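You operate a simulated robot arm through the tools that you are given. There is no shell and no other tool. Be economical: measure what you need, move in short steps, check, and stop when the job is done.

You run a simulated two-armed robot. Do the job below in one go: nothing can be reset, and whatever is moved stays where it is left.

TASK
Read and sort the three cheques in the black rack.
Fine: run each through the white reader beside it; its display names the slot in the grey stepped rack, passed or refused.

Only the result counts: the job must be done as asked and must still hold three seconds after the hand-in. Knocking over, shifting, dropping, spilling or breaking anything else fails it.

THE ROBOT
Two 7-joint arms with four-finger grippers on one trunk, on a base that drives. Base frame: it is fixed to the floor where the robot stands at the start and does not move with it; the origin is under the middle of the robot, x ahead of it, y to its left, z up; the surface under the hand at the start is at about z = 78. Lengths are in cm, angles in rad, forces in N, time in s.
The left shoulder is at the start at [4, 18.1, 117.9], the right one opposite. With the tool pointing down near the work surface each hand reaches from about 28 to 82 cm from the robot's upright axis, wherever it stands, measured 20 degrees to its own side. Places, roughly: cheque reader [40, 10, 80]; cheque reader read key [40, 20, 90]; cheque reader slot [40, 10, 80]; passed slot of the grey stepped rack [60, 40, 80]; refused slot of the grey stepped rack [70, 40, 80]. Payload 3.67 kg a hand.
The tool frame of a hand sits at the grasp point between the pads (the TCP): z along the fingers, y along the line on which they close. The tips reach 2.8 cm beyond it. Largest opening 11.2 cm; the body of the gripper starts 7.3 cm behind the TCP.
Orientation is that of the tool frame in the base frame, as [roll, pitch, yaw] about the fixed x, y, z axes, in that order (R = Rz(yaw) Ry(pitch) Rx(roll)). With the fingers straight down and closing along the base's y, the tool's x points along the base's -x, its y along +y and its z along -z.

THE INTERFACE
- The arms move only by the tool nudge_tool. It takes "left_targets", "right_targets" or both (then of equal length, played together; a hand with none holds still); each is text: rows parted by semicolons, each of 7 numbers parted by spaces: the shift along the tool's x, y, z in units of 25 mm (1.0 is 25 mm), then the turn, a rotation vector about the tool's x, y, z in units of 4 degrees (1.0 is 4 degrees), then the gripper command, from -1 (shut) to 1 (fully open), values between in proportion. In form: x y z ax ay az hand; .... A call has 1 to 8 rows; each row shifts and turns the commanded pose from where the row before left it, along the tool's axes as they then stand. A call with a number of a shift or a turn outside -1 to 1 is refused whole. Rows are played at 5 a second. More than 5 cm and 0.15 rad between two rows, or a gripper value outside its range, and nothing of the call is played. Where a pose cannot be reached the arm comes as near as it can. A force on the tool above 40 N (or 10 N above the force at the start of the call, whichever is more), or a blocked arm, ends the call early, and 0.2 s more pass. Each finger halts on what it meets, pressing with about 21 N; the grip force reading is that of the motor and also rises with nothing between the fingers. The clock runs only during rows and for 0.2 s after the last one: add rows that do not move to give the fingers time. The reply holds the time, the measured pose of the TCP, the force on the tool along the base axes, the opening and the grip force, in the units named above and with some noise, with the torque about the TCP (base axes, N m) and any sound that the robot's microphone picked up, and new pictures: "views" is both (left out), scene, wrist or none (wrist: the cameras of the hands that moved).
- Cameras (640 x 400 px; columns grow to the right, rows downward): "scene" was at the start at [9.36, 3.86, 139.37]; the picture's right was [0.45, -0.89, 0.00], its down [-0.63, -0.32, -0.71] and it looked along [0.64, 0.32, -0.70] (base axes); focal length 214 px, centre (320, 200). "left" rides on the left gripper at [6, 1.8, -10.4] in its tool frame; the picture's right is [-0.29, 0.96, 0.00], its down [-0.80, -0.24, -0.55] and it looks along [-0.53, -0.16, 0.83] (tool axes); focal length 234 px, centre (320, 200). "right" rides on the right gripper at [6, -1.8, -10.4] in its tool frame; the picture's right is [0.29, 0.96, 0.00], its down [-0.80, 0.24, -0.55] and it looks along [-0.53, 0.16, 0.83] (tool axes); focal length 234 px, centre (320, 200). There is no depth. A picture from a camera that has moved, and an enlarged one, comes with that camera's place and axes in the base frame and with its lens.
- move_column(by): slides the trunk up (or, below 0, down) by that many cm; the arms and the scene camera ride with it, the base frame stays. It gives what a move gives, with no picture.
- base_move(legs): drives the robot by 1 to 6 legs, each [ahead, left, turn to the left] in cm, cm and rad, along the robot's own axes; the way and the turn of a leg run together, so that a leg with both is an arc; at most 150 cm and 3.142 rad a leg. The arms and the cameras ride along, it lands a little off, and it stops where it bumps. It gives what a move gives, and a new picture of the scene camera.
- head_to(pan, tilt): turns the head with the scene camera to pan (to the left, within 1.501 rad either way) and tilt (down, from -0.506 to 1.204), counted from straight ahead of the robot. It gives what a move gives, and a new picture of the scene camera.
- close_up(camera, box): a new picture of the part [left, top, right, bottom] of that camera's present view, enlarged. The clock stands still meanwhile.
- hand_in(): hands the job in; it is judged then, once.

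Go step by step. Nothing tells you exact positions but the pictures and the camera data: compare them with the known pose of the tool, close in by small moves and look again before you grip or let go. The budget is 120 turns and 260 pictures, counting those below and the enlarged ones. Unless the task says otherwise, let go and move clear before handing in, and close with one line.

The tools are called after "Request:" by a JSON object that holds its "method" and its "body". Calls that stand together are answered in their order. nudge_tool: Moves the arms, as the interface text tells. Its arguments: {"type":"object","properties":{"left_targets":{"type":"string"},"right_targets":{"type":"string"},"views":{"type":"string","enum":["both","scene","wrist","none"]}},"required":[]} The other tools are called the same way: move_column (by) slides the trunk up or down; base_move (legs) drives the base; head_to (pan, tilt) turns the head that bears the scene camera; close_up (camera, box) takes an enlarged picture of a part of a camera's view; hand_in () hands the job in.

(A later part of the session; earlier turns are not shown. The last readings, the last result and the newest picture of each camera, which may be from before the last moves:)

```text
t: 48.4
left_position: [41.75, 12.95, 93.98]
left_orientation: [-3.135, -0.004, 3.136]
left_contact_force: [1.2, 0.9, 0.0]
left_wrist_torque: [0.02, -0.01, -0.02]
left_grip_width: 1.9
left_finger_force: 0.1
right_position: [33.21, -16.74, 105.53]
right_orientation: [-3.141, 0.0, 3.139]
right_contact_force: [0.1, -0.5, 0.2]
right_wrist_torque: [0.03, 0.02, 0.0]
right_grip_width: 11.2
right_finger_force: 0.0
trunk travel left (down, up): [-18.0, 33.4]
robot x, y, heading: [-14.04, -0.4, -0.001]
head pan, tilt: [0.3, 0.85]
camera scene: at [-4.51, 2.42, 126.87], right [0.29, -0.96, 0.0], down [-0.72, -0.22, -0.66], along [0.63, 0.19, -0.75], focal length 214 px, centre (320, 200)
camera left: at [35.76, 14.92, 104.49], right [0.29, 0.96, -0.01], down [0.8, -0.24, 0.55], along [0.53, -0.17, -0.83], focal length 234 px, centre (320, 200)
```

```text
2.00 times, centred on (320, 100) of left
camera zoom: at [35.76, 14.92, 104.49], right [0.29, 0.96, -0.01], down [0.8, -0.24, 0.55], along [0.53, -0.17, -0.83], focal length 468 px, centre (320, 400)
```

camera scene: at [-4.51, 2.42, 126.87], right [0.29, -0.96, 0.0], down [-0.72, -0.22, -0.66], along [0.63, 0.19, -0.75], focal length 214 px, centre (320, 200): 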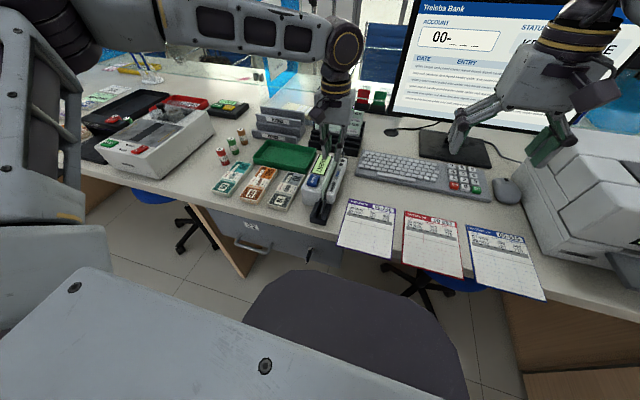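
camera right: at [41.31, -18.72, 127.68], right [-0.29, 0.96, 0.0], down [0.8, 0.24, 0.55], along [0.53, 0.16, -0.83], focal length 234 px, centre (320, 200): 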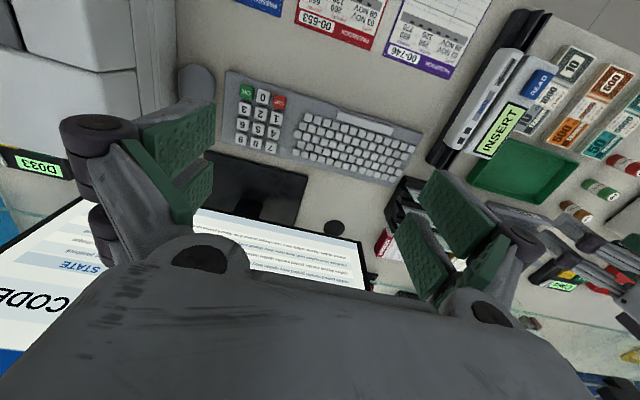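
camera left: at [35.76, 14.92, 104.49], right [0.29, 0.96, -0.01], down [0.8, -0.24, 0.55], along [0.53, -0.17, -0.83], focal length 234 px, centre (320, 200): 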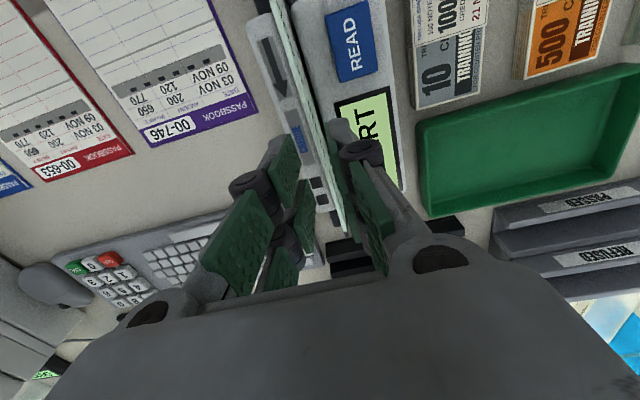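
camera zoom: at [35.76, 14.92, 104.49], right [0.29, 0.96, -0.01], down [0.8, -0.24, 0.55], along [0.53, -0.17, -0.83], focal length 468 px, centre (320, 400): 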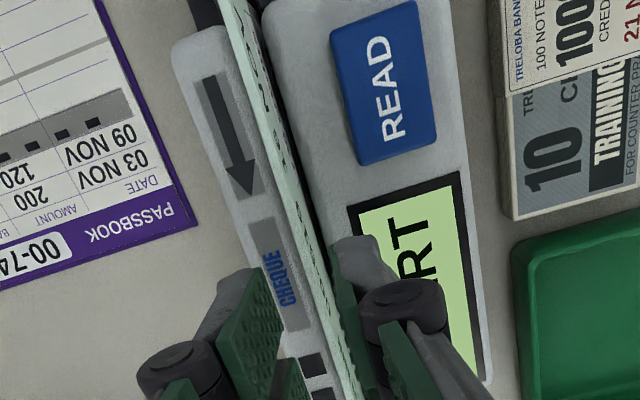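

Request:
{"method": "nudge_tool", "body": {"left_targets": "0 0 -0.1 0 0 0 -0.66; 0.5 0.55 0 0 0 0 -1; 0.6 0.55 0 0 0 0 -1; 0.6 0.5 0 0 0 0 -1; 0.5 0 0 0 0 0 -1; 0 0 0.9 0 0 0 -1; 0 0 0.6 0 0 0 -1; 0 0 0 0 0 0 -1", "views": "both"}}

Request:
{"method": "close_up", "body": {"camera": "scene", "box": [290, 130, 370, 220]}}

Request:
{"method": "close_up", "body": {"camera": "left", "box": [200, 0, 440, 200]}}

```text
t: 50.2
left_position: [36.12, 16.99, 90.48]
left_orientation: [-3.133, 0.0, 3.137]
left_contact_force: [0.0, 1.0, 0.3]
left_wrist_torque: [-0.03, 0.03, -0.02]
left_grip_width: 0.0
left_finger_force: 20.7
right_position: [33.23, -16.75, 105.61]
right_orientation: [-3.141, 0.001, 3.141]
right_contact_force: [0.6, -0.6, -0.2]
right_wrist_torque: [-0.01, 0.0, 0.0]
right_grip_width: 11.19
right_finger_force: 0.0
trunk travel left (down, up): [-18.0, 33.4]
robot x, y, heading: [-14.14, 0.16, -0.002]
head pan, tilt: [0.3, 0.85]
camera scene: at [-4.54, 2.41, 126.87], right [0.3, -0.96, 0.0], down [-0.72, -0.22, -0.66], along [0.63, 0.19, -0.75], focal length 214 px, centre (320, 200)
camera left: at [30.15, 18.85, 100.8], right [0.29, 0.96, -0.01], down [0.8, -0.24, 0.55], along [0.53, -0.17, -0.83], focal length 234 px, centre (320, 200)
```

scene: 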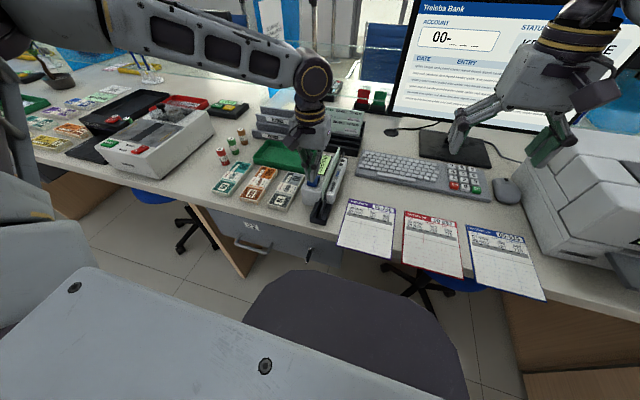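
left: 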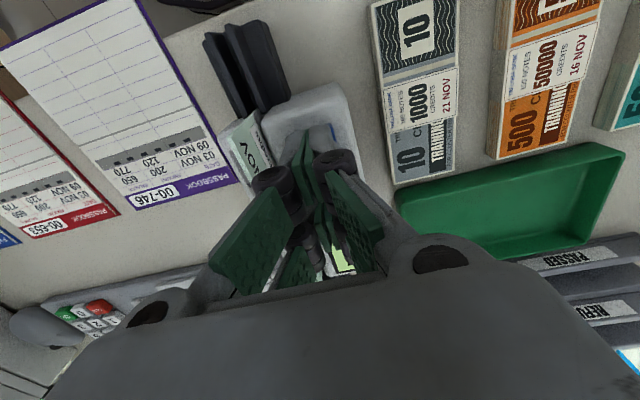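

```text
4.44 times, centred on (330, 175) of scene
camera zoom: at [-4.54, 2.41, 126.87], right [0.3, -0.96, 0.0], down [-0.72, -0.22, -0.66], along [0.63, 0.19, -0.75], focal length 953 px, centre (276, 311)
```

zoom: 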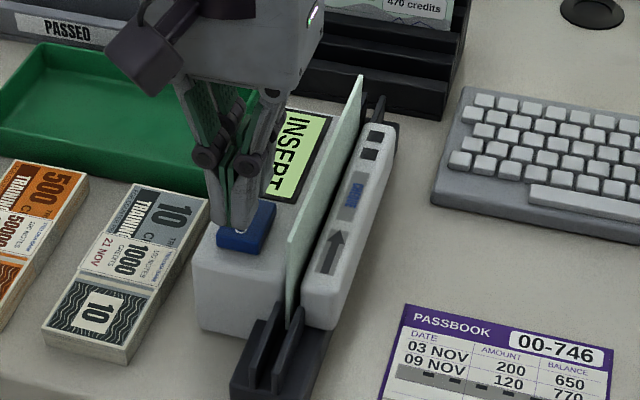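

```text
2.00 times, centred on (320, 100) of left
camera zoom: at [30.15, 18.85, 100.8], right [0.29, 0.96, -0.01], down [0.8, -0.24, 0.55], along [0.53, -0.17, -0.83], focal length 468 px, centre (320, 400)
```

zoom: 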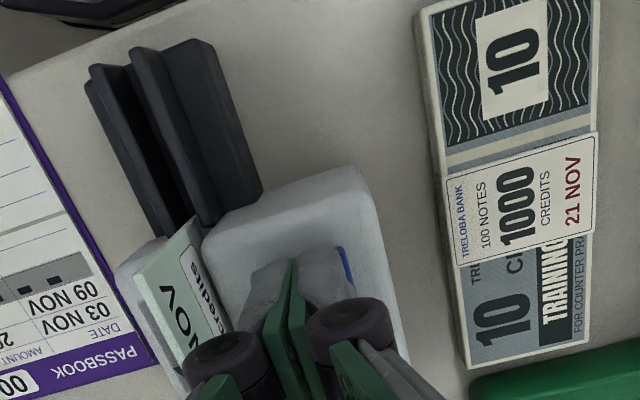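

Request:
{"method": "nudge_tool", "body": {"left_targets": "0 0 0.3 0 0 0 -1; 0 0 0.2 0 0 0 -1; 0 0 0.15 0 0 0 -1; 0 0 0.15 0 0 0 -1; 0 0 0 0 0 0 -1", "views": "none"}}

Request:
{"method": "close_up", "body": {"camera": "scene", "box": [290, 130, 370, 220]}}

```text
t: 51.4
left_position: [36.12, 16.94, 88.29]
left_orientation: [-3.135, -0.002, 3.136]
left_contact_force: [-1.3, -1.2, 1.6]
left_wrist_torque: [0.0, -0.02, -0.01]
left_grip_width: 0.6
left_finger_force: 35.7
right_position: [33.2, -16.73, 105.69]
right_orientation: [3.141, 0.0, 3.14]
right_contact_force: [0.3, -0.6, 0.4]
right_wrist_torque: [0.05, -0.01, -0.01]
right_grip_width: 11.19
right_finger_force: 0.0
trunk travel left (down, up): [-18.0, 33.4]
robot x, y, heading: [-14.06, -0.13, 0.001]
head pan, tilt: [0.3, 0.85]
heard: click
```

```text
4.44 times, centred on (330, 175) of scene
camera zoom: at [-4.57, 2.4, 126.87], right [0.29, -0.96, 0.0], down [-0.72, -0.22, -0.66], along [0.63, 0.19, -0.75], focal length 953 px, centre (276, 311)
```

zoom: 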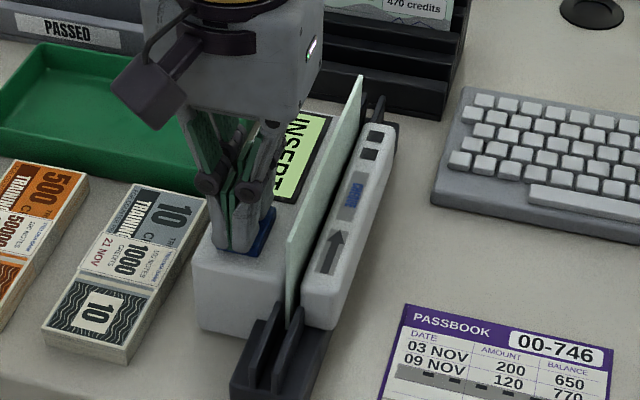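

Request:
{"method": "nudge_tool", "body": {"left_targets": "0 0 -0.5 0 0 0 -1; 0 0 -0.8 0 0 0 -1; 0 0 -0.8 0 0 0 -1; 0 0 0 0 0 0 -1", "views": "none"}}

Request:
{"method": "close_up", "body": {"camera": "scene", "box": [290, 130, 370, 220]}}

```text
t: 52.4
left_position: [36.26, 17.0, 93.75]
left_orientation: [-3.135, -0.006, 3.138]
left_contact_force: [0.5, 0.0, -0.4]
left_wrist_torque: [-0.03, -0.02, -0.02]
left_grip_width: 0.03
left_finger_force: 36.5
right_position: [33.09, -16.78, 105.54]
right_orientation: [3.141, 0.0, 3.141]
right_contact_force: [0.0, -0.1, -0.5]
right_wrist_torque: [0.03, -0.02, -0.01]
right_grip_width: 11.2
right_finger_force: 0.2
trunk travel left (down, up): [-18.0, 33.4]
robot x, y, heading: [-14.08, -0.18, 0.0]
head pan, tilt: [0.3, 0.85]
```

```text
4.44 times, centred on (330, 175) of scene
camera zoom: at [-4.52, 2.41, 126.87], right [0.29, -0.96, 0.0], down [-0.72, -0.22, -0.66], along [0.63, 0.19, -0.75], focal length 953 px, centre (276, 311)
```

zoom: 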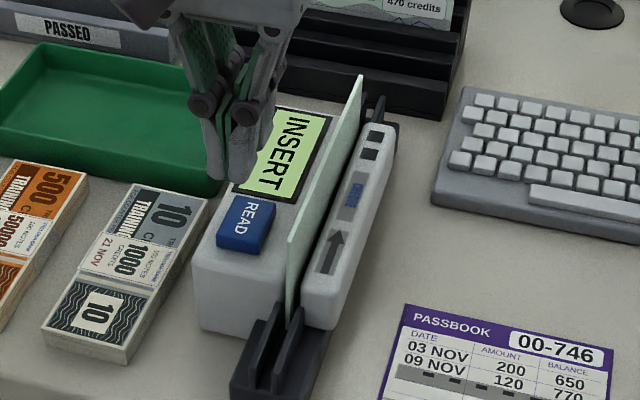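

The key clicked but the display still says INSERT. I'll read the markings on the reader more closely.

Request:
{"method": "close_up", "body": {"camera": "left", "box": [200, 40, 420, 220]}}

Request:
{"method": "close_up", "body": {"camera": "scene", "box": [310, 145, 355, 205]}}

Request:
{"method": "close_up", "body": {"camera": "right", "box": [400, 60, 580, 220]}}

```text
2.22 times, centred on (310, 130) of left
camera zoom: at [30.36, 18.93, 104.17], right [0.29, 0.96, -0.01], down [0.8, -0.24, 0.55], along [0.53, -0.17, -0.83], focal length 520 px, centre (342, 356)
```

zoom: 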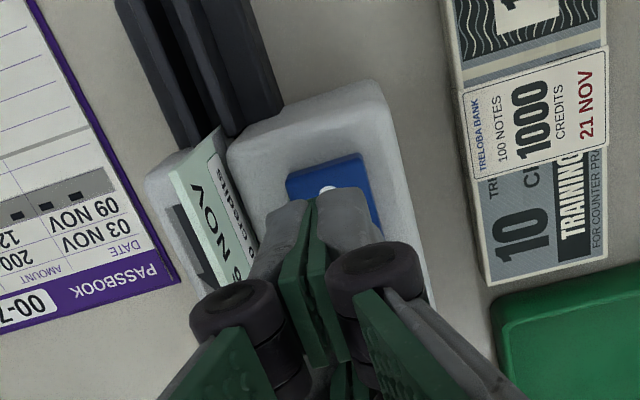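

```text
6.67 times, centred on (332, 175) of scene
camera zoom: at [-4.52, 2.41, 126.87], right [0.29, -0.96, 0.0], down [-0.72, -0.22, -0.66], along [0.63, 0.19, -0.75], focal length 1430 px, centre (237, 367)
```

zoom: 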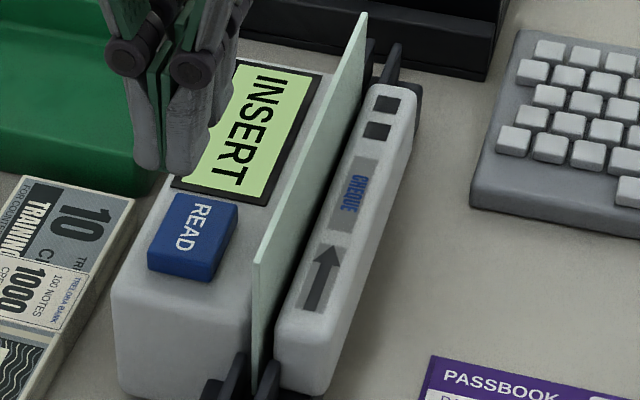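

```text
2.50 times, centred on (490, 140) of right
camera zoom: at [27.19, -18.62, 115.81], right [-0.29, 0.96, 0.0], down [0.8, 0.24, 0.55], along [0.53, 0.16, -0.83], focal length 585 px, centre (-105, 350)
```

zoom: 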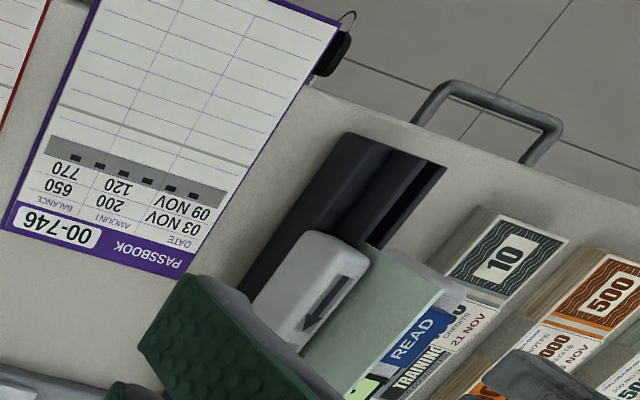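

Request:
{"method": "nudge_tool", "body": {"left_targets": "0 0 -0.4 0 0 0 -1; 0 0 -0.4 0 0 0 -1; 0 0 0 0 0 0 -1; 0 0 0 0 0 0 -1; 0 0 0 0 0 0 -1; 0 0 0 0 0 0 -1; 0 0 0 0 0 0 -1; 0 0 0 0 0 0 -1", "views": "none"}}

Request:
{"method": "close_up", "body": {"camera": "scene", "box": [310, 145, 355, 205]}}

```text
t: 54.2
left_position: [36.23, 16.99, 95.65]
left_orientation: [-3.134, -0.001, 3.136]
left_contact_force: [-0.3, -0.1, -0.3]
left_wrist_torque: [-0.01, -0.03, 0.0]
left_grip_width: 0.0
left_finger_force: 35.4
right_position: [33.13, -16.9, 105.55]
right_orientation: [3.141, 0.0, 3.141]
right_contact_force: [0.2, 0.2, -0.1]
right_wrist_torque: [-0.02, 0.02, 0.01]
right_grip_width: 11.22
right_finger_force: 0.1
trunk travel left (down, up): [-18.0, 33.4]
robot x, y, heading: [-14.37, -0.27, 0.001]
head pan, tilt: [0.3, 0.85]
```

```text
6.67 times, centred on (332, 175) of scene
camera zoom: at [-4.54, 2.41, 126.87], right [0.29, -0.96, 0.0], down [-0.72, -0.22, -0.66], along [0.63, 0.19, -0.75], focal length 1430 px, centre (237, 367)
```

zoom: 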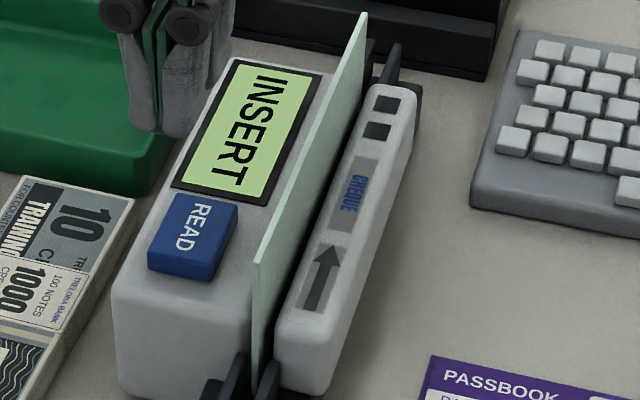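

Still INSERT, so maybe it needs one uninterrupted run along the arrow. I'll move the base 5 cm forward for reach, take the cheque again and swipe it in a single stroke.

Request:
{"method": "base_move", "body": {"legs": [[5, 0, 0]]}}

Request:
{"method": "close_up", "body": {"camera": "left", "box": [200, 0, 440, 200]}}

```text
t: 55.1
left_position: [41.39, 17.05, 95.62]
left_orientation: [-3.135, -0.002, 3.138]
left_contact_force: [0.0, 0.2, -0.7]
left_wrist_torque: [-0.04, 0.07, 0.0]
left_grip_width: 0.0
left_finger_force: 35.9
right_position: [38.31, -16.78, 105.46]
right_orientation: [3.141, -0.001, 3.14]
right_contact_force: [0.0, -0.7, 0.0]
right_wrist_torque: [0.03, 0.02, 0.01]
right_grip_width: 11.18
right_finger_force: 0.1
trunk travel left (down, up): [-18.0, 33.4]
robot x, y, heading: [-8.95, -0.12, 0.002]
head pan, tilt: [0.3, 0.85]
camera scene: at [0.6, 2.42, 126.86], right [0.3, -0.96, 0.0], down [-0.72, -0.22, -0.66], along [0.63, 0.2, -0.75], focal length 214 px, centre (320, 200)
```

scene: 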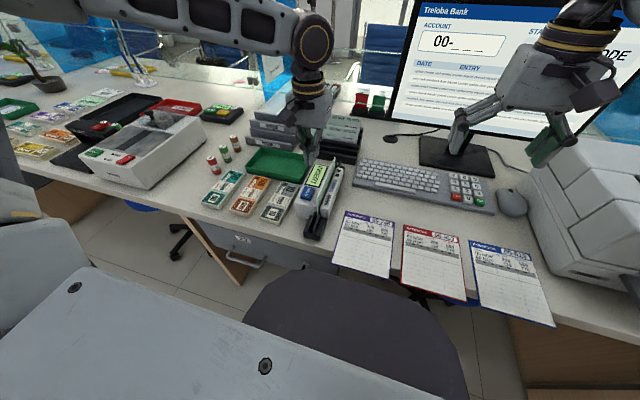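

```text
2.00 times, centred on (320, 100) of left
camera zoom: at [35.37, 19.01, 105.99], right [0.29, 0.96, -0.01], down [0.8, -0.24, 0.55], along [0.53, -0.17, -0.83], focal length 468 px, centre (320, 400)
```

zoom: 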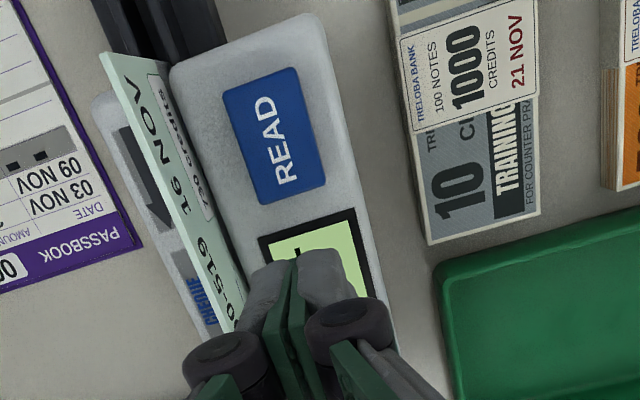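

Request:
{"method": "nudge_tool", "body": {"left_targets": "0.1 -0.85 0 0 0 0 -0.6; 0.1 -0.8 0 0 0 0 -0.6; 0 0 0.5 0 0 0 -0.6; 0 0 0.9 0 0 0 -0.6; 0 0 0.9 0 0 0 -0.6; 0 0 0 0 0 0 -1; 0 0 0 0 0 0 -1; 0 0 0 0 0 0 -1", "views": "wrist"}}

Request:
{"method": "close_up", "body": {"camera": "scene", "box": [280, 130, 370, 230]}}

```text
t: 56.9
left_position: [40.72, 12.81, 89.88]
left_orientation: [-3.134, -0.002, 3.139]
left_contact_force: [0.2, -0.3, -0.6]
left_wrist_torque: [0.02, 0.01, 0.02]
left_grip_width: 0.59
left_finger_force: 20.9
right_position: [38.08, -16.77, 105.56]
right_orientation: [-3.141, -0.001, 3.14]
right_contact_force: [0.2, -0.6, -0.1]
right_wrist_torque: [-0.02, 0.0, 0.03]
right_grip_width: 11.22
right_finger_force: 0.0
trunk travel left (down, up): [-18.0, 33.4]
robot x, y, heading: [-9.24, -0.31, -0.0]
head pan, tilt: [0.3, 0.85]
camera left: at [34.69, 14.77, 100.38], right [0.29, 0.96, -0.01], down [0.8, -0.24, 0.55], along [0.53, -0.17, -0.83], focal length 234 px, centre (320, 200)
```

left: 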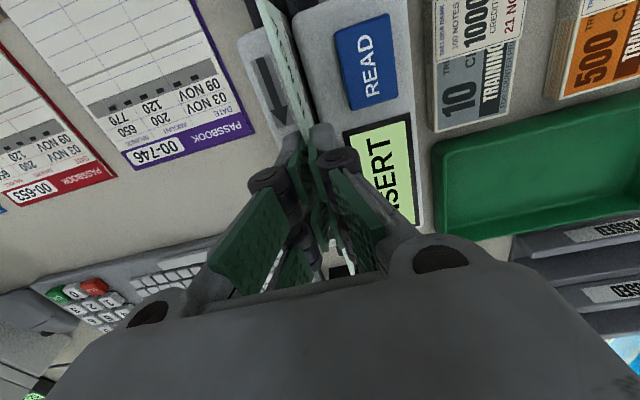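

```text
4.00 times, centred on (325, 180) of scene
camera zoom: at [0.42, 2.41, 126.87], right [0.3, -0.96, 0.0], down [-0.72, -0.22, -0.66], along [0.63, 0.2, -0.75], focal length 858 px, centre (300, 280)
```

zoom: 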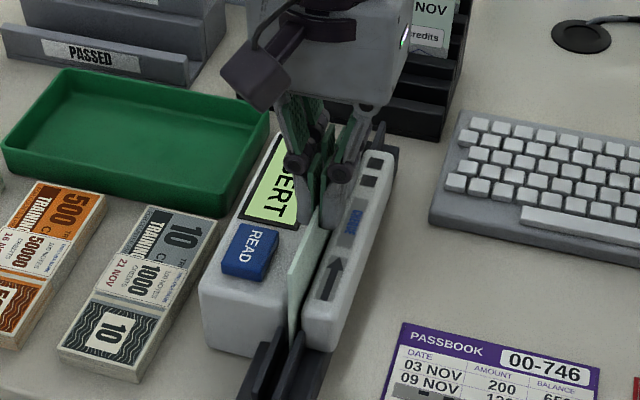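

Request:
{"method": "nudge_tool", "body": {"left_targets": "0 0.04 -0.06 0 0 0 -1; 0.9 0 0 0 0 0 -1; 0.9 0 0 0 0 0 -1; 0.9 0 0 0 0 0 -1; 0.9 0 0 0 0 0 -1; 0.9 0 0 0 0 0 -1; 0.9 0 0 0 0 0 -1; 0.7 0 0 0 0 0 -1", "views": "wrist"}}

Request:
{"method": "close_up", "body": {"camera": "scene", "box": [280, 130, 370, 230]}}

```text
t: 58.7
left_position: [25.52, 13.06, 89.93]
left_orientation: [-3.136, -0.002, 3.14]
left_contact_force: [0.8, 0.4, 0.6]
left_wrist_torque: [-0.02, 0.01, -0.01]
left_grip_width: 0.59
left_finger_force: 20.6
right_position: [38.12, -16.74, 105.59]
right_orientation: [-3.14, 0.0, -3.141]
right_contact_force: [-0.1, -0.1, 0.1]
right_wrist_torque: [0.0, -0.02, 0.0]
right_grip_width: 11.19
right_finger_force: 0.0
trunk travel left (down, up): [-18.0, 33.4]
robot x, y, heading: [-8.92, -0.13, -0.001]
head pan, tilt: [0.3, 0.85]
camera left: at [19.48, 15.04, 100.48], right [0.29, 0.96, -0.01], down [0.8, -0.24, 0.55], along [0.53, -0.17, -0.83], focal length 234 px, centre (320, 200)
```

left: 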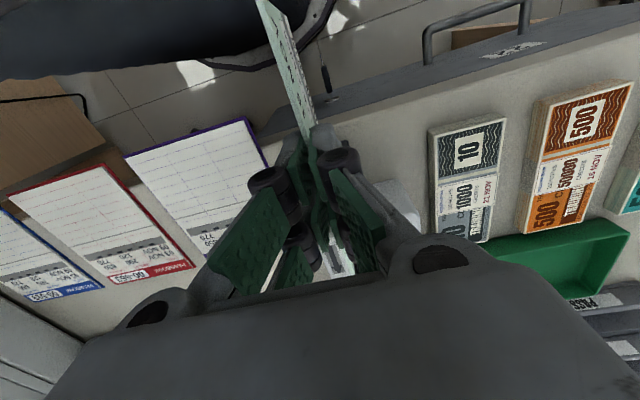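

```text
4.00 times, centred on (325, 180) of scene
camera zoom: at [0.4, 2.42, 126.88], right [0.3, -0.96, 0.0], down [-0.72, -0.22, -0.66], along [0.63, 0.2, -0.75], focal length 858 px, centre (300, 280)
```

zoom: 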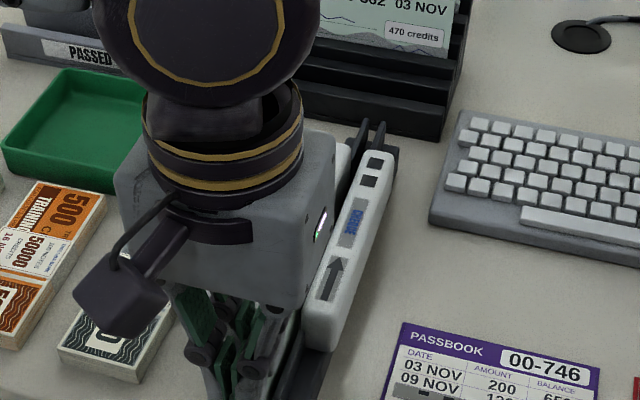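

Request:
{"method": "nudge_tool", "body": {"left_targets": "-1 -0.02 0.04 0 0 0 -1; -1 0 0 0 0 0 -1; -1 0 0 0 0 0 -1; -1 0 0 0 0 0 -1; -1 0 0 0 0 0 -1; -1 0 0 0 0 0 -1; -1 0 0 0 0 0 -1; -1 0 0 0 0 0 -1", "views": "none"}}

Request:
{"method": "nudge_tool", "body": {"left_targets": "-0.8 0 0 0 0 0 -1; -0.7 0 0 0 0 0 -1; 0 0 0 0 0 0 -1", "views": "wrist"}}

Request:
{"method": "close_up", "body": {"camera": "scene", "box": [280, 130, 370, 230]}}

```text
t: 60.5
left_position: [45.35, 12.96, 89.81]
left_orientation: [-3.135, -0.003, 3.136]
left_contact_force: [-0.3, 0.4, -0.1]
left_wrist_torque: [-0.04, -0.07, 0.0]
left_grip_width: 0.59
left_finger_force: 21.3
right_position: [38.04, -16.8, 105.56]
right_orientation: [-3.141, 0.0, -3.141]
right_contact_force: [-0.6, -0.5, -0.4]
right_wrist_torque: [0.0, 0.0, 0.03]
right_grip_width: 11.2
right_finger_force: 0.0
trunk travel left (down, up): [-18.0, 33.4]
robot x, y, heading: [-9.27, 0.17, 0.003]
head pan, tilt: [0.3, 0.85]
```

```text
t: 61.3
left_position: [49.17, 13.09, 89.88]
left_orientation: [-3.135, -0.004, 3.138]
left_contact_force: [-0.2, -1.0, -0.3]
left_wrist_torque: [0.01, 0.01, 0.0]
left_grip_width: 0.58
left_finger_force: 21.3
right_position: [38.13, -16.81, 105.4]
right_orientation: [3.14, 0.0, 3.141]
right_contact_force: [0.5, -0.7, 0.0]
right_wrist_torque: [0.03, 0.01, -0.01]
right_grip_width: 11.2
right_finger_force: 0.1
trunk travel left (down, up): [-18.0, 33.4]
robot x, y, heading: [-9.11, -0.02, 0.003]
head pan, tilt: [0.3, 0.85]
camera left: at [43.26, 14.98, 100.31], right [0.29, 0.96, -0.01], down [0.8, -0.24, 0.55], along [0.53, -0.17, -0.83], focal length 234 px, centre (320, 200)
```

left: 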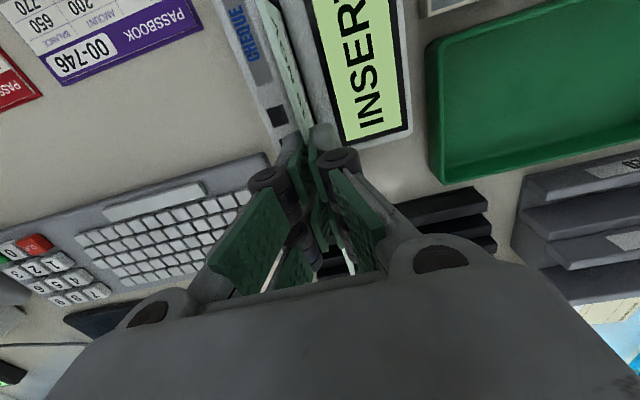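

```text
4.00 times, centred on (325, 180) of scene
camera zoom: at [0.44, 2.41, 126.87], right [0.3, -0.96, 0.0], down [-0.72, -0.22, -0.66], along [0.63, 0.2, -0.75], focal length 858 px, centre (300, 280)
```

zoom: 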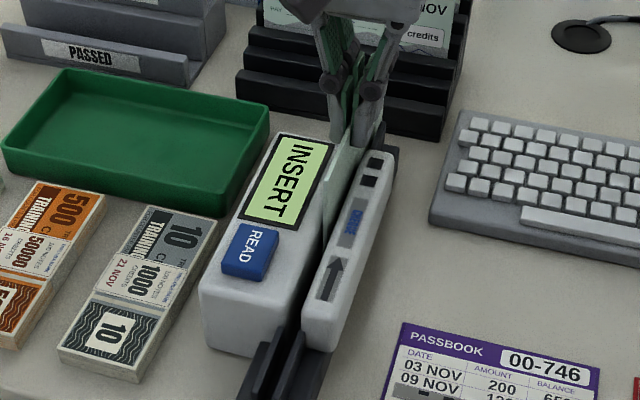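

A clean swipe doesn't read either. I'll check the empty near part of the channel for its true depth.

Request:
{"method": "close_up", "body": {"camera": "scene", "box": [300, 175, 350, 245]}}

Request:
{"method": "close_up", "body": {"camera": "right", "box": [380, 40, 580, 220]}}

Request:
{"method": "close_up", "body": {"camera": "left", "box": [200, 0, 330, 120]}}

```text
5.71 times, centred on (325, 210) of scene
camera zoom: at [0.44, 2.41, 126.87], right [0.3, -0.96, 0.0], down [-0.72, -0.22, -0.66], along [0.63, 0.2, -0.75], focal length 1226 px, centre (291, 143)
```

zoom: 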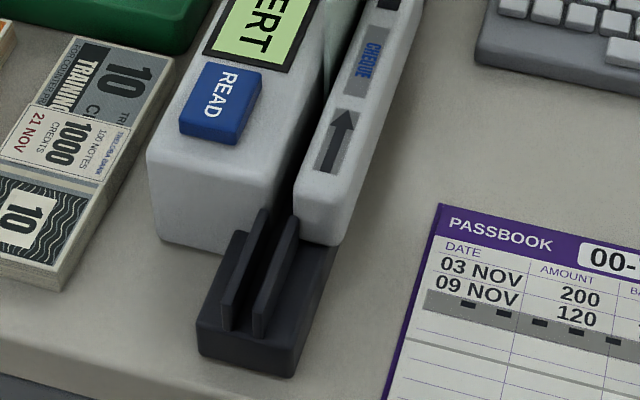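

```text
2.22 times, centred on (480, 130) of right
camera zoom: at [32.17, -18.6, 115.81], right [-0.29, 0.96, 0.0], down [0.8, 0.24, 0.55], along [0.53, 0.16, -0.83], focal length 520 px, centre (-36, 356)
```

zoom: 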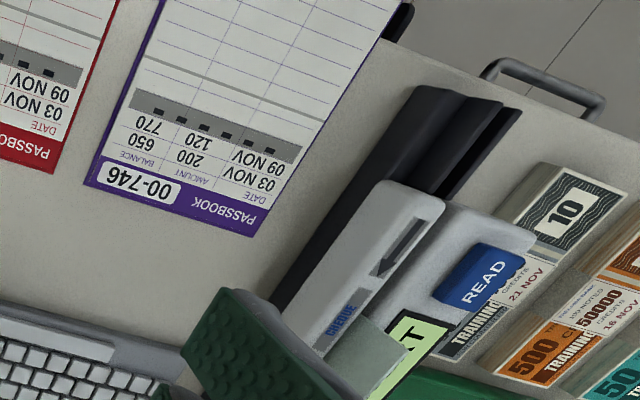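

```text
3.33 times, centred on (265, 60) of left
camera zoom: at [43.26, 14.98, 100.31], right [0.29, 0.96, -0.01], down [0.8, -0.24, 0.55], along [0.53, -0.17, -0.83], focal length 781 px, centre (503, 667)
```

zoom: 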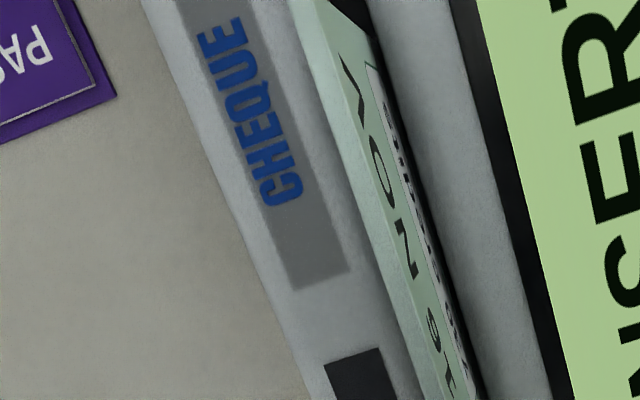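

Request:
{"method": "nudge_tool", "body": {"left_targets": "-0.4 0 0 0 0 0 -1; -0.4 0 0 0 0 0 -1; 0 0 0 0 0 0 -1", "views": "none"}}

Request:
{"method": "close_up", "body": {"camera": "scene", "box": [290, 130, 370, 220]}}

```text
t: 62.1
left_position: [50.95, 13.28, 89.91]
left_orientation: [-3.134, -0.002, 3.138]
left_contact_force: [-0.1, -1.3, 0.5]
left_wrist_torque: [-0.03, 0.03, 0.03]
left_grip_width: 0.62
left_finger_force: 20.7
right_position: [38.1, -16.76, 105.55]
right_orientation: [3.141, -0.001, -3.141]
right_contact_force: [1.3, -0.5, -0.1]
right_wrist_torque: [0.02, -0.03, -0.03]
right_grip_width: 11.21
right_finger_force: 0.1
trunk travel left (down, up): [-18.0, 33.4]
robot x, y, heading: [-8.83, -0.11, -0.004]
head pan, tilt: [0.3, 0.85]
```

```text
4.44 times, centred on (330, 175) of scene
camera zoom: at [0.43, 2.4, 126.87], right [0.3, -0.96, 0.0], down [-0.72, -0.22, -0.66], along [0.63, 0.2, -0.75], focal length 953 px, centre (276, 311)
```

zoom: 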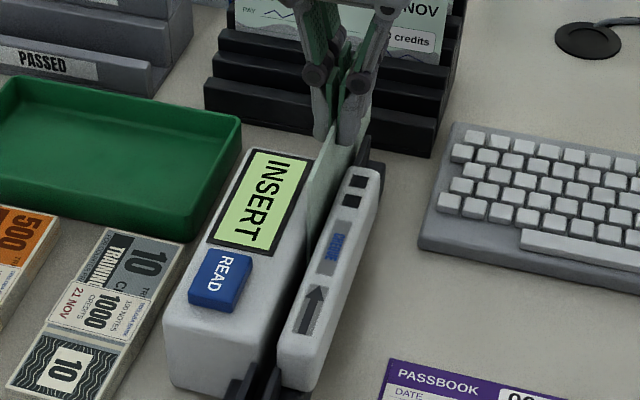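

Still nothing. I'll seat it more exactly at the middle of the body (x≈41.4), on the floor, release, and press READ harder.

Request:
{"method": "nudge_tool", "body": {"left_targets": "0.6 -0.1 0 0 0 0 -1; 0.8 0 0 0 0 0 -1; 0.8 0 0 0 0 0 -1; 0.8 0 0 0 0 0 -1; 0.8 0 0 0 0 0 -1; 0 0 0.1 0 0 0 -1; 0 0 0.06 0 0 0 -1; 0 0 0 0 0 0 -1", "views": "none"}}

Request:
{"method": "close_up", "body": {"camera": "scene", "box": [290, 130, 370, 220]}}

```text
t: 63.9
left_position: [41.62, 12.65, 89.94]
left_orientation: [-3.131, 0.003, 3.138]
left_contact_force: [0.8, 1.1, 21.6]
left_wrist_torque: [0.05, 0.23, 0.01]
left_grip_width: 0.6
left_finger_force: 20.7
right_position: [37.96, -16.74, 105.65]
right_orientation: [3.141, 0.004, 3.141]
right_contact_force: [-0.2, 0.0, -0.4]
right_wrist_torque: [-0.01, 0.01, 0.0]
right_grip_width: 11.21
right_finger_force: 0.1
trunk travel left (down, up): [-18.0, 33.4]
robot x, y, heading: [-9.46, -0.4, 0.001]
head pan, tilt: [0.3, 0.85]
```

```text
4.44 times, centred on (330, 175) of scene
camera zoom: at [0.28, 2.38, 126.9], right [0.3, -0.96, 0.0], down [-0.72, -0.22, -0.66], along [0.63, 0.2, -0.75], focal length 953 px, centre (276, 311)
```

zoom: 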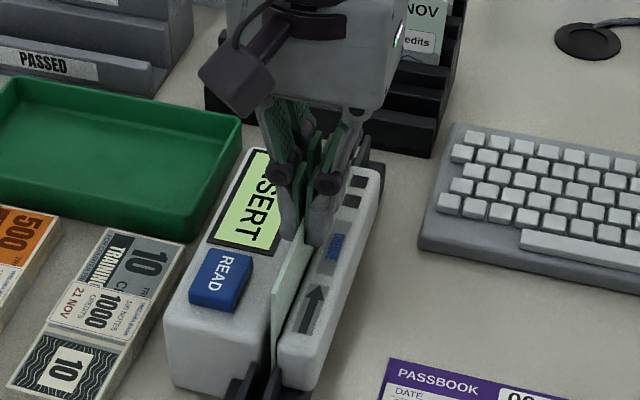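

Request:
{"method": "nudge_tool", "body": {"left_targets": "0 0.08 -0.12 0 0 0 -1; 0 0 0 0 0 0 -0.66; 0 0 0 0 0 0 -0.66; 0 0 -0.6 0 0 0 -0.66; 0 0 -0.9 0 0 0 -0.66; 0 0 -0.4 0 0 0 -0.66; 0.5 0.8 0 0 0 0 -1; 0.8 0.8 0 0 0 0 -1", "views": "none"}}

Request:
{"method": "nudge_tool", "body": {"left_targets": "0.8 0.05 0.5 0 0 0 -1; 0 0 0.9 0 0 0 -1; 0 0 0.6 0 0 0 -1; 0 0 0.4 0 0 0 -1; 0 0 0.2 0 0 0 -1; 0 0 0.1 0 0 0 -1; 0 0 0 0 0 0 -1; 0 0 0 0 0 0 -1", "views": "wrist"}}

Request:
{"method": "close_up", "body": {"camera": "scene", "box": [290, 140, 370, 230]}}

```text
t: 65.7
left_position: [38.45, 17.01, 94.54]
left_orientation: [-3.134, -0.001, 3.138]
left_contact_force: [-1.2, -0.2, 0.1]
left_wrist_torque: [0.02, 0.01, 0.02]
left_grip_width: 0.01
left_finger_force: 21.2
right_position: [38.16, -16.71, 105.53]
right_orientation: [3.14, 0.0, -3.14]
right_contact_force: [-0.6, 0.7, 0.0]
right_wrist_torque: [-0.05, 0.01, -0.02]
right_grip_width: 11.2
right_finger_force: 0.0
trunk travel left (down, up): [-18.0, 33.4]
robot x, y, heading: [-9.01, 0.01, 0.0]
head pan, tilt: [0.3, 0.85]
```

```text
t: 67.5
left_position: [36.46, 16.89, 88.01]
left_orientation: [-3.135, 0.0, 3.139]
left_contact_force: [0.4, 1.0, 16.4]
left_wrist_torque: [0.1, -0.03, 0.0]
left_grip_width: 0.6
left_finger_force: 35.8
right_position: [37.91, -16.72, 105.62]
right_orientation: [3.141, -0.002, -3.141]
right_contact_force: [0.0, 0.6, -0.7]
right_wrist_torque: [0.02, 0.03, -0.02]
right_grip_width: 11.2
right_finger_force: 0.2
trunk travel left (down, up): [-18.0, 33.4]
robot x, y, heading: [-9.04, 0.23, -0.0]
head pan, tilt: [0.3, 0.85]
heard: click
camera left: at [30.44, 18.91, 98.32], right [0.29, 0.96, -0.01], down [0.8, -0.24, 0.56], along [0.53, -0.17, -0.83], focal length 234 px, centre (320, 200)
```

left: 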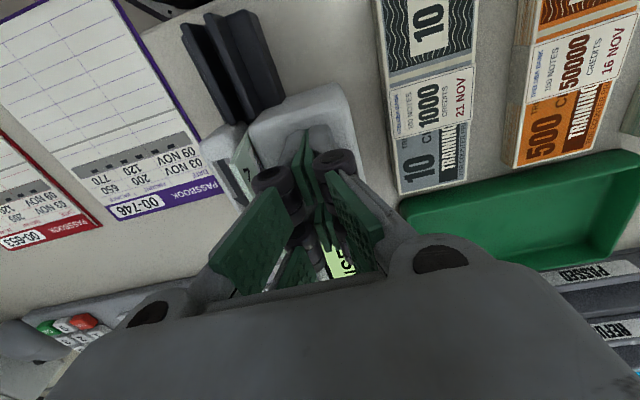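

```text
4.44 times, centred on (330, 185) of scene
camera zoom: at [0.33, 2.39, 126.89], right [0.3, -0.96, 0.0], down [-0.72, -0.22, -0.66], along [0.63, 0.2, -0.75], focal length 953 px, centre (276, 267)
```

zoom: 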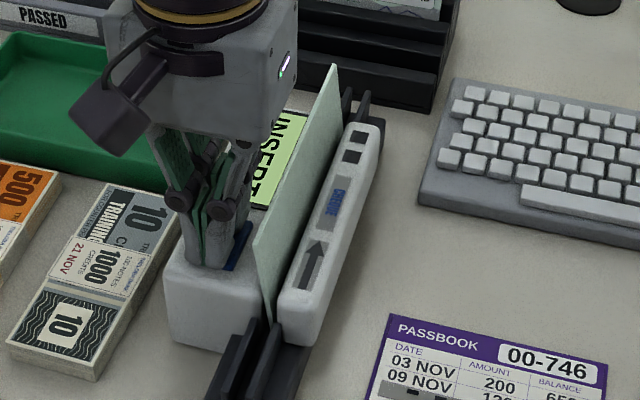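

Still INSERT. I'll back off and inspect the block's left side, which seemed to carry a marking.

Request:
{"method": "nudge_tool", "body": {"left_targets": "0 0 -0.8 0 0 0 -1; 0 0 -0.8 0 0 0 -1; 0.3 1 0 0 0 0 -1; 0.3 1 0 0 0 0 -1; 0.3 1 0 0 0 0 -1; 0.3 1 0 0 0 0 -1; 0.3 1 0 0 0 0 -1; 0 0 0 0 0 0 -1", "views": "wrist"}}

Request:
{"method": "close_up", "body": {"camera": "left", "box": [90, 40, 330, 220]}}

Request:
{"method": "close_up", "body": {"camera": "scene", "box": [300, 140, 360, 220]}}

```text
t: 69.3
left_position: [32.92, 29.49, 91.86]
left_orientation: [-3.133, -0.003, 3.137]
left_contact_force: [1.2, -0.3, 0.9]
left_wrist_torque: [0.03, 0.02, -0.01]
left_grip_width: 0.02
left_finger_force: 35.7
right_position: [38.17, -16.76, 105.53]
right_orientation: [-3.14, -0.001, 3.141]
right_contact_force: [0.4, -0.3, 0.0]
right_wrist_torque: [0.01, 0.03, 0.0]
right_grip_width: 11.19
right_finger_force: 0.1
trunk travel left (down, up): [-18.0, 33.4]
robot x, y, heading: [-8.96, 0.08, 0.001]
head pan, tilt: [0.3, 0.85]
camera left: at [26.86, 31.42, 102.29], right [0.29, 0.96, -0.01], down [0.8, -0.24, 0.55], along [0.53, -0.17, -0.83], focal length 234 px, centre (320, 200)
```

left: 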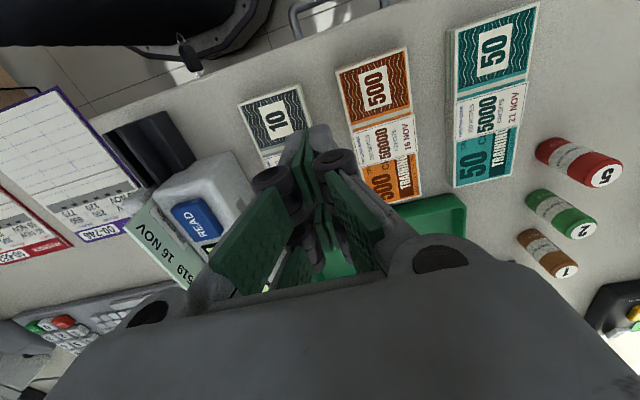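

```text
2.22 times, centred on (210, 130) of left
camera zoom: at [26.86, 31.42, 102.29], right [0.29, 0.96, -0.01], down [0.8, -0.24, 0.55], along [0.53, -0.17, -0.83], focal length 520 px, centre (564, 356)
```

zoom: 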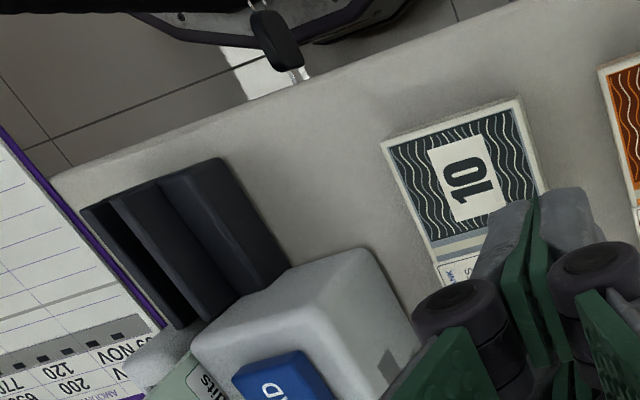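

```text
5.00 times, centred on (330, 180) of scene
camera zoom: at [0.47, 2.35, 126.87], right [0.3, -0.96, 0.0], down [-0.72, -0.22, -0.66], along [0.63, 0.2, -0.75], focal length 1072 px, centre (270, 300)
```

zoom: 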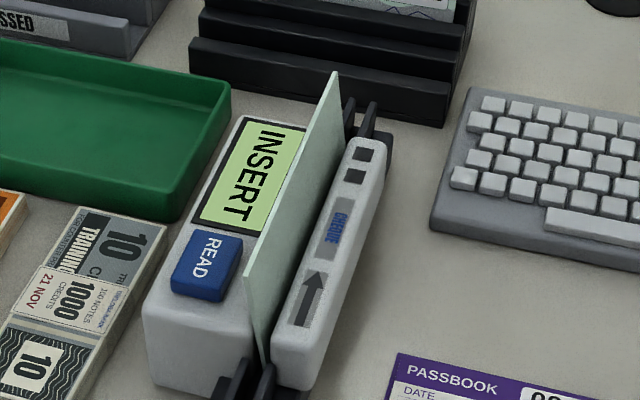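

Request:
{"method": "nudge_tool", "body": {"left_targets": "-0.5 0.6 -0.5 0 0 0 -1; -1 0.8 0 0 0 0 -1; 0 0 0 0 0 0 -1", "views": "none"}}

Request:
{"method": "close_up", "body": {"camera": "left", "box": [60, 60, 300, 240]}}

```text
t: 70.1
left_position: [36.77, 33.01, 93.03]
left_orientation: [-3.136, 0.0, 3.139]
left_contact_force: [-0.4, 0.8, 0.1]
left_wrist_torque: [0.02, -0.02, 0.03]
left_grip_width: 0.02
left_finger_force: 35.7
right_position: [38.07, -16.75, 105.75]
right_orientation: [-3.141, 0.001, 3.14]
right_contact_force: [0.1, 0.4, 0.7]
right_wrist_torque: [0.03, -0.01, -0.01]
right_grip_width: 11.19
right_finger_force: 0.1
trunk travel left (down, up): [-18.0, 33.4]
robot x, y, heading: [-8.98, -0.3, -0.005]
head pan, tilt: [0.3, 0.85]
```

```text
2.22 times, centred on (180, 150) of left
camera zoom: at [30.73, 35.02, 103.49], right [0.29, 0.96, -0.01], down [0.8, -0.24, 0.55], along [0.53, -0.17, -0.83], focal length 520 px, centre (631, 311)
```

zoom: 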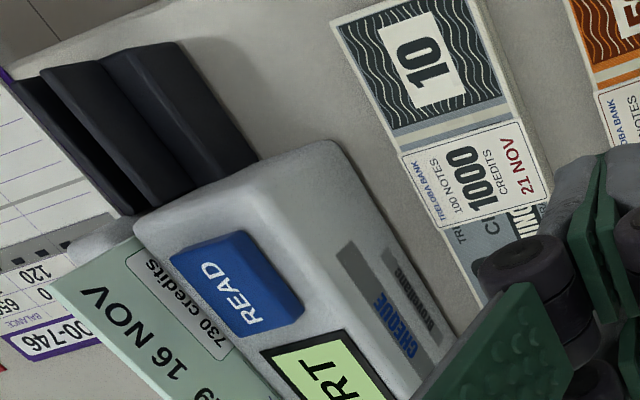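

The side marking is only a brand label. The arrow direction suggests the printed side should face the narrow wall (right end leading), so I'll retake the cheque and turn it 180°.

Request:
{"method": "nudge_tool", "body": {"left_targets": "-0.2 -1 -0.5 0 0 0 -0.6; -0.2 -1 0 0 0 0 -0.6; -0.2 -1 0 0 0 0 -0.6; -0.25 -1 0 0 0 0 -0.6; -0.25 -1 0 0 0 0 -0.6; -0.25 -1 0 0 0 0 -0.6; -0.25 -1 0 0 0 0 -0.6; -0.25 -1.0 0 0 0 0 -0.6", "views": "none"}}

Request:
{"method": "nudge_tool", "body": {"left_targets": "0 -0.05 0.6 0 0 0 -0.6; 0 0 0.7 0 0 0 -0.6; 0 0 0 0 0 0 -0.6", "views": "wrist"}}

Request:
{"method": "close_up", "body": {"camera": "scene", "box": [300, 120, 370, 210]}}

```text
t: 71.9
left_position: [41.01, 13.08, 94.12]
left_orientation: [-3.134, -0.004, 3.14]
left_contact_force: [0.1, -0.8, -0.5]
left_wrist_torque: [0.0, 0.02, -0.01]
left_grip_width: 2.25
left_finger_force: 0.1
right_position: [38.2, -16.76, 105.54]
right_orientation: [3.141, -0.002, -3.141]
right_contact_force: [0.5, -0.1, 0.2]
right_wrist_torque: [0.0, 0.03, -0.01]
right_grip_width: 11.2
right_finger_force: 0.1
trunk travel left (down, up): [-18.0, 33.4]
robot x, y, heading: [-8.97, -0.19, -0.001]
head pan, tilt: [0.3, 0.85]
```

```text
t: 72.7
left_position: [40.94, 12.82, 91.16]
left_orientation: [-3.135, -0.001, 3.138]
left_contact_force: [0.0, -0.5, 0.1]
left_wrist_torque: [-0.03, -0.02, -0.04]
left_grip_width: 2.25
left_finger_force: 0.1
right_position: [38.03, -16.76, 105.57]
right_orientation: [3.14, 0.0, -3.14]
right_contact_force: [0.1, 0.0, 0.7]
right_wrist_torque: [0.03, 0.02, 0.01]
right_grip_width: 11.21
right_finger_force: 0.0
trunk travel left (down, up): [-18.0, 33.4]
robot x, y, heading: [-9.09, -0.31, -0.004]
head pan, tilt: [0.3, 0.85]
camera left: at [34.99, 14.82, 101.52], right [0.29, 0.96, -0.01], down [0.8, -0.24, 0.55], along [0.53, -0.17, -0.83], focal length 234 px, centre (320, 200)
```

left: 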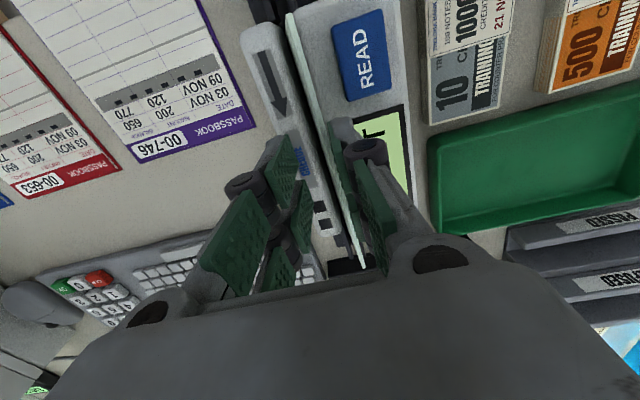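

```text
4.44 times, centred on (335, 165) of scene
camera zoom: at [0.41, 2.4, 126.88], right [0.3, -0.96, 0.0], down [-0.72, -0.22, -0.66], along [0.63, 0.2, -0.75], focal length 953 px, centre (253, 356)
```

zoom: 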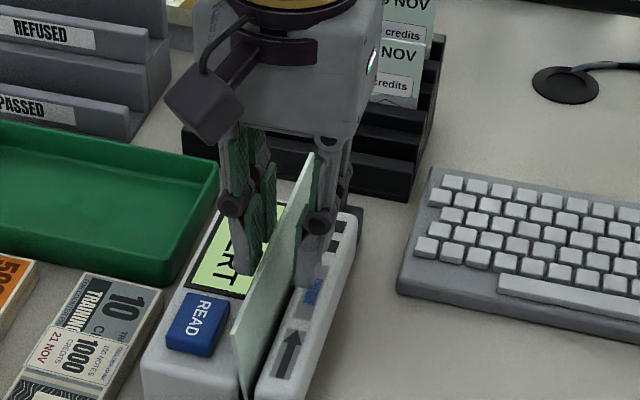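

Request:
{"method": "nudge_tool", "body": {"left_targets": "0.05 0.08 0.48 0 0 0 -0.6; 0 0 0 0 0 0 -1; 0 0 0 0 0 0 -1; 0 0 -0.5 0 0 0 -1; 0 0 -0.9 0 0 0 -1; 0 0 -0.9 0 0 0 -1; 0 0 -0.9 0 0 0 -1; 0 0 -0.9 0 0 0 -1", "views": "none"}}

Request:
{"method": "nudge_tool", "body": {"left_targets": "0 0.4 0 0 0 1 -1; 0 0.4 0 0 0 1 -1; 0 0.4 0 0 0 1 -1; 0 0 0 0 0 1 -1; 0 0 0 0 0 1 -1; 0 0 0 0 0 1 -1; 0 0 0 0 0 1 -1; 0 0 0 0 0 1 -1", "views": "none"}}

Request:
{"method": "nudge_tool", "body": {"left_targets": "0 0 0 0 0 1 -1; 0 0 0 0 0 1 -1; 0 0 0 0 0 1 -1; 0 0 0 0 0 1 -1; 0 0 0 0 0 1 -1; 0 0 0 0 0 1 -1; 0 0 0 0 0 1 -1; 0 0 0 0 0 1 -1", "views": "none"}}

Request:
{"method": "nudge_tool", "body": {"left_targets": "0 0 0 0 0 1 -1; 0 0 0 0 0 1 -1; 0 0 0 0 0 1 -1; 0 0 0 0 0 1 -1; 0 0 0 0 0 1 -1; 0 0 0 0 0 1 -1; 0 0 0 0 0 1 -1; 0 0 0 0 0 1 -1", "views": "scene"}}

```text
t: 74.5
left_position: [40.86, 13.3, 100.11]
left_orientation: [-3.136, -0.002, 3.137]
left_contact_force: [-0.1, 1.2, 0.2]
left_wrist_torque: [0.04, -0.02, 0.0]
left_grip_width: 0.58
left_finger_force: 21.3
right_position: [38.12, -16.73, 105.58]
right_orientation: [-3.141, 0.001, 3.14]
right_contact_force: [0.2, 0.0, 0.2]
right_wrist_torque: [-0.01, -0.02, 0.06]
right_grip_width: 11.22
right_finger_force: 0.0
trunk travel left (down, up): [-18.0, 33.4]
robot x, y, heading: [-9.38, -0.17, -0.001]
head pan, tilt: [0.3, 0.85]
```

```text
t: 76.3
left_position: [41.26, 16.27, 100.07]
left_orientation: [-3.134, 0.0, 2.578]
left_contact_force: [0.5, -0.2, -0.3]
left_wrist_torque: [0.02, 0.03, 0.01]
left_grip_width: 0.61
left_finger_force: 20.6
right_position: [38.18, -16.76, 105.49]
right_orientation: [3.141, -0.001, -3.141]
right_contact_force: [0.5, 0.3, -0.1]
right_wrist_torque: [0.01, -0.02, 0.01]
right_grip_width: 11.19
right_finger_force: 0.1
trunk travel left (down, up): [-18.0, 33.4]
robot x, y, heading: [-9.07, -0.13, 0.001]
head pan, tilt: [0.3, 0.85]
```

```text
t: 78.1
left_position: [41.24, 16.13, 100.21]
left_orientation: [-3.137, 0.005, 2.018]
left_contact_force: [0.9, 0.4, -0.1]
left_wrist_torque: [0.0, 0.01, 0.02]
left_grip_width: 0.59
left_finger_force: 21.1
right_position: [38.13, -16.7, 105.6]
right_orientation: [-3.141, -0.001, 3.141]
right_contact_force: [0.8, 0.5, -0.4]
right_wrist_torque: [0.05, -0.03, -0.01]
right_grip_width: 11.17
right_finger_force: 0.0
trunk travel left (down, up): [-18.0, 33.4]
robot x, y, heading: [-9.25, -0.02, 0.002]
head pan, tilt: [0.3, 0.85]
```

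```text
t: 79.9
left_position: [41.14, 16.17, 100.09]
left_orientation: [-3.14, 0.007, 1.461]
left_contact_force: [1.1, -0.7, 0.2]
left_wrist_torque: [-0.01, -0.01, -0.01]
left_grip_width: 0.62
left_finger_force: 21.0
right_position: [38.06, -16.73, 105.52]
right_orientation: [3.141, 0.001, 3.139]
right_contact_force: [-0.1, 0.1, -0.1]
right_wrist_torque: [0.03, 0.0, 0.0]
right_grip_width: 11.2
right_finger_force: 0.0
trunk travel left (down, up): [-18.0, 33.4]
robot x, y, heading: [-8.77, 0.34, -0.003]
head pan, tilt: [0.3, 0.85]
camera scene: at [0.44, 2.42, 126.87], right [0.3, -0.96, 0.0], down [-0.72, -0.22, -0.66], along [0.63, 0.2, -0.75], focal length 214 px, centre (320, 200)
```

scene: 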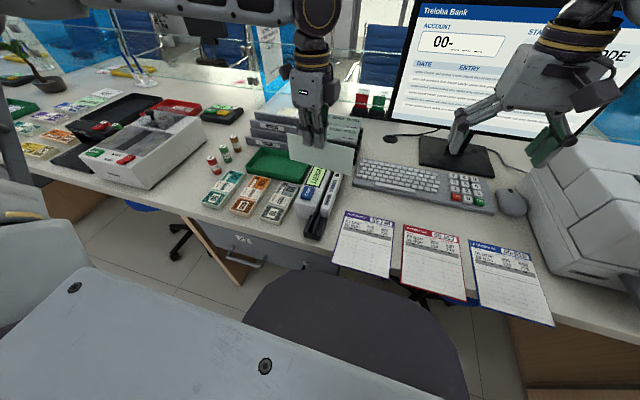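

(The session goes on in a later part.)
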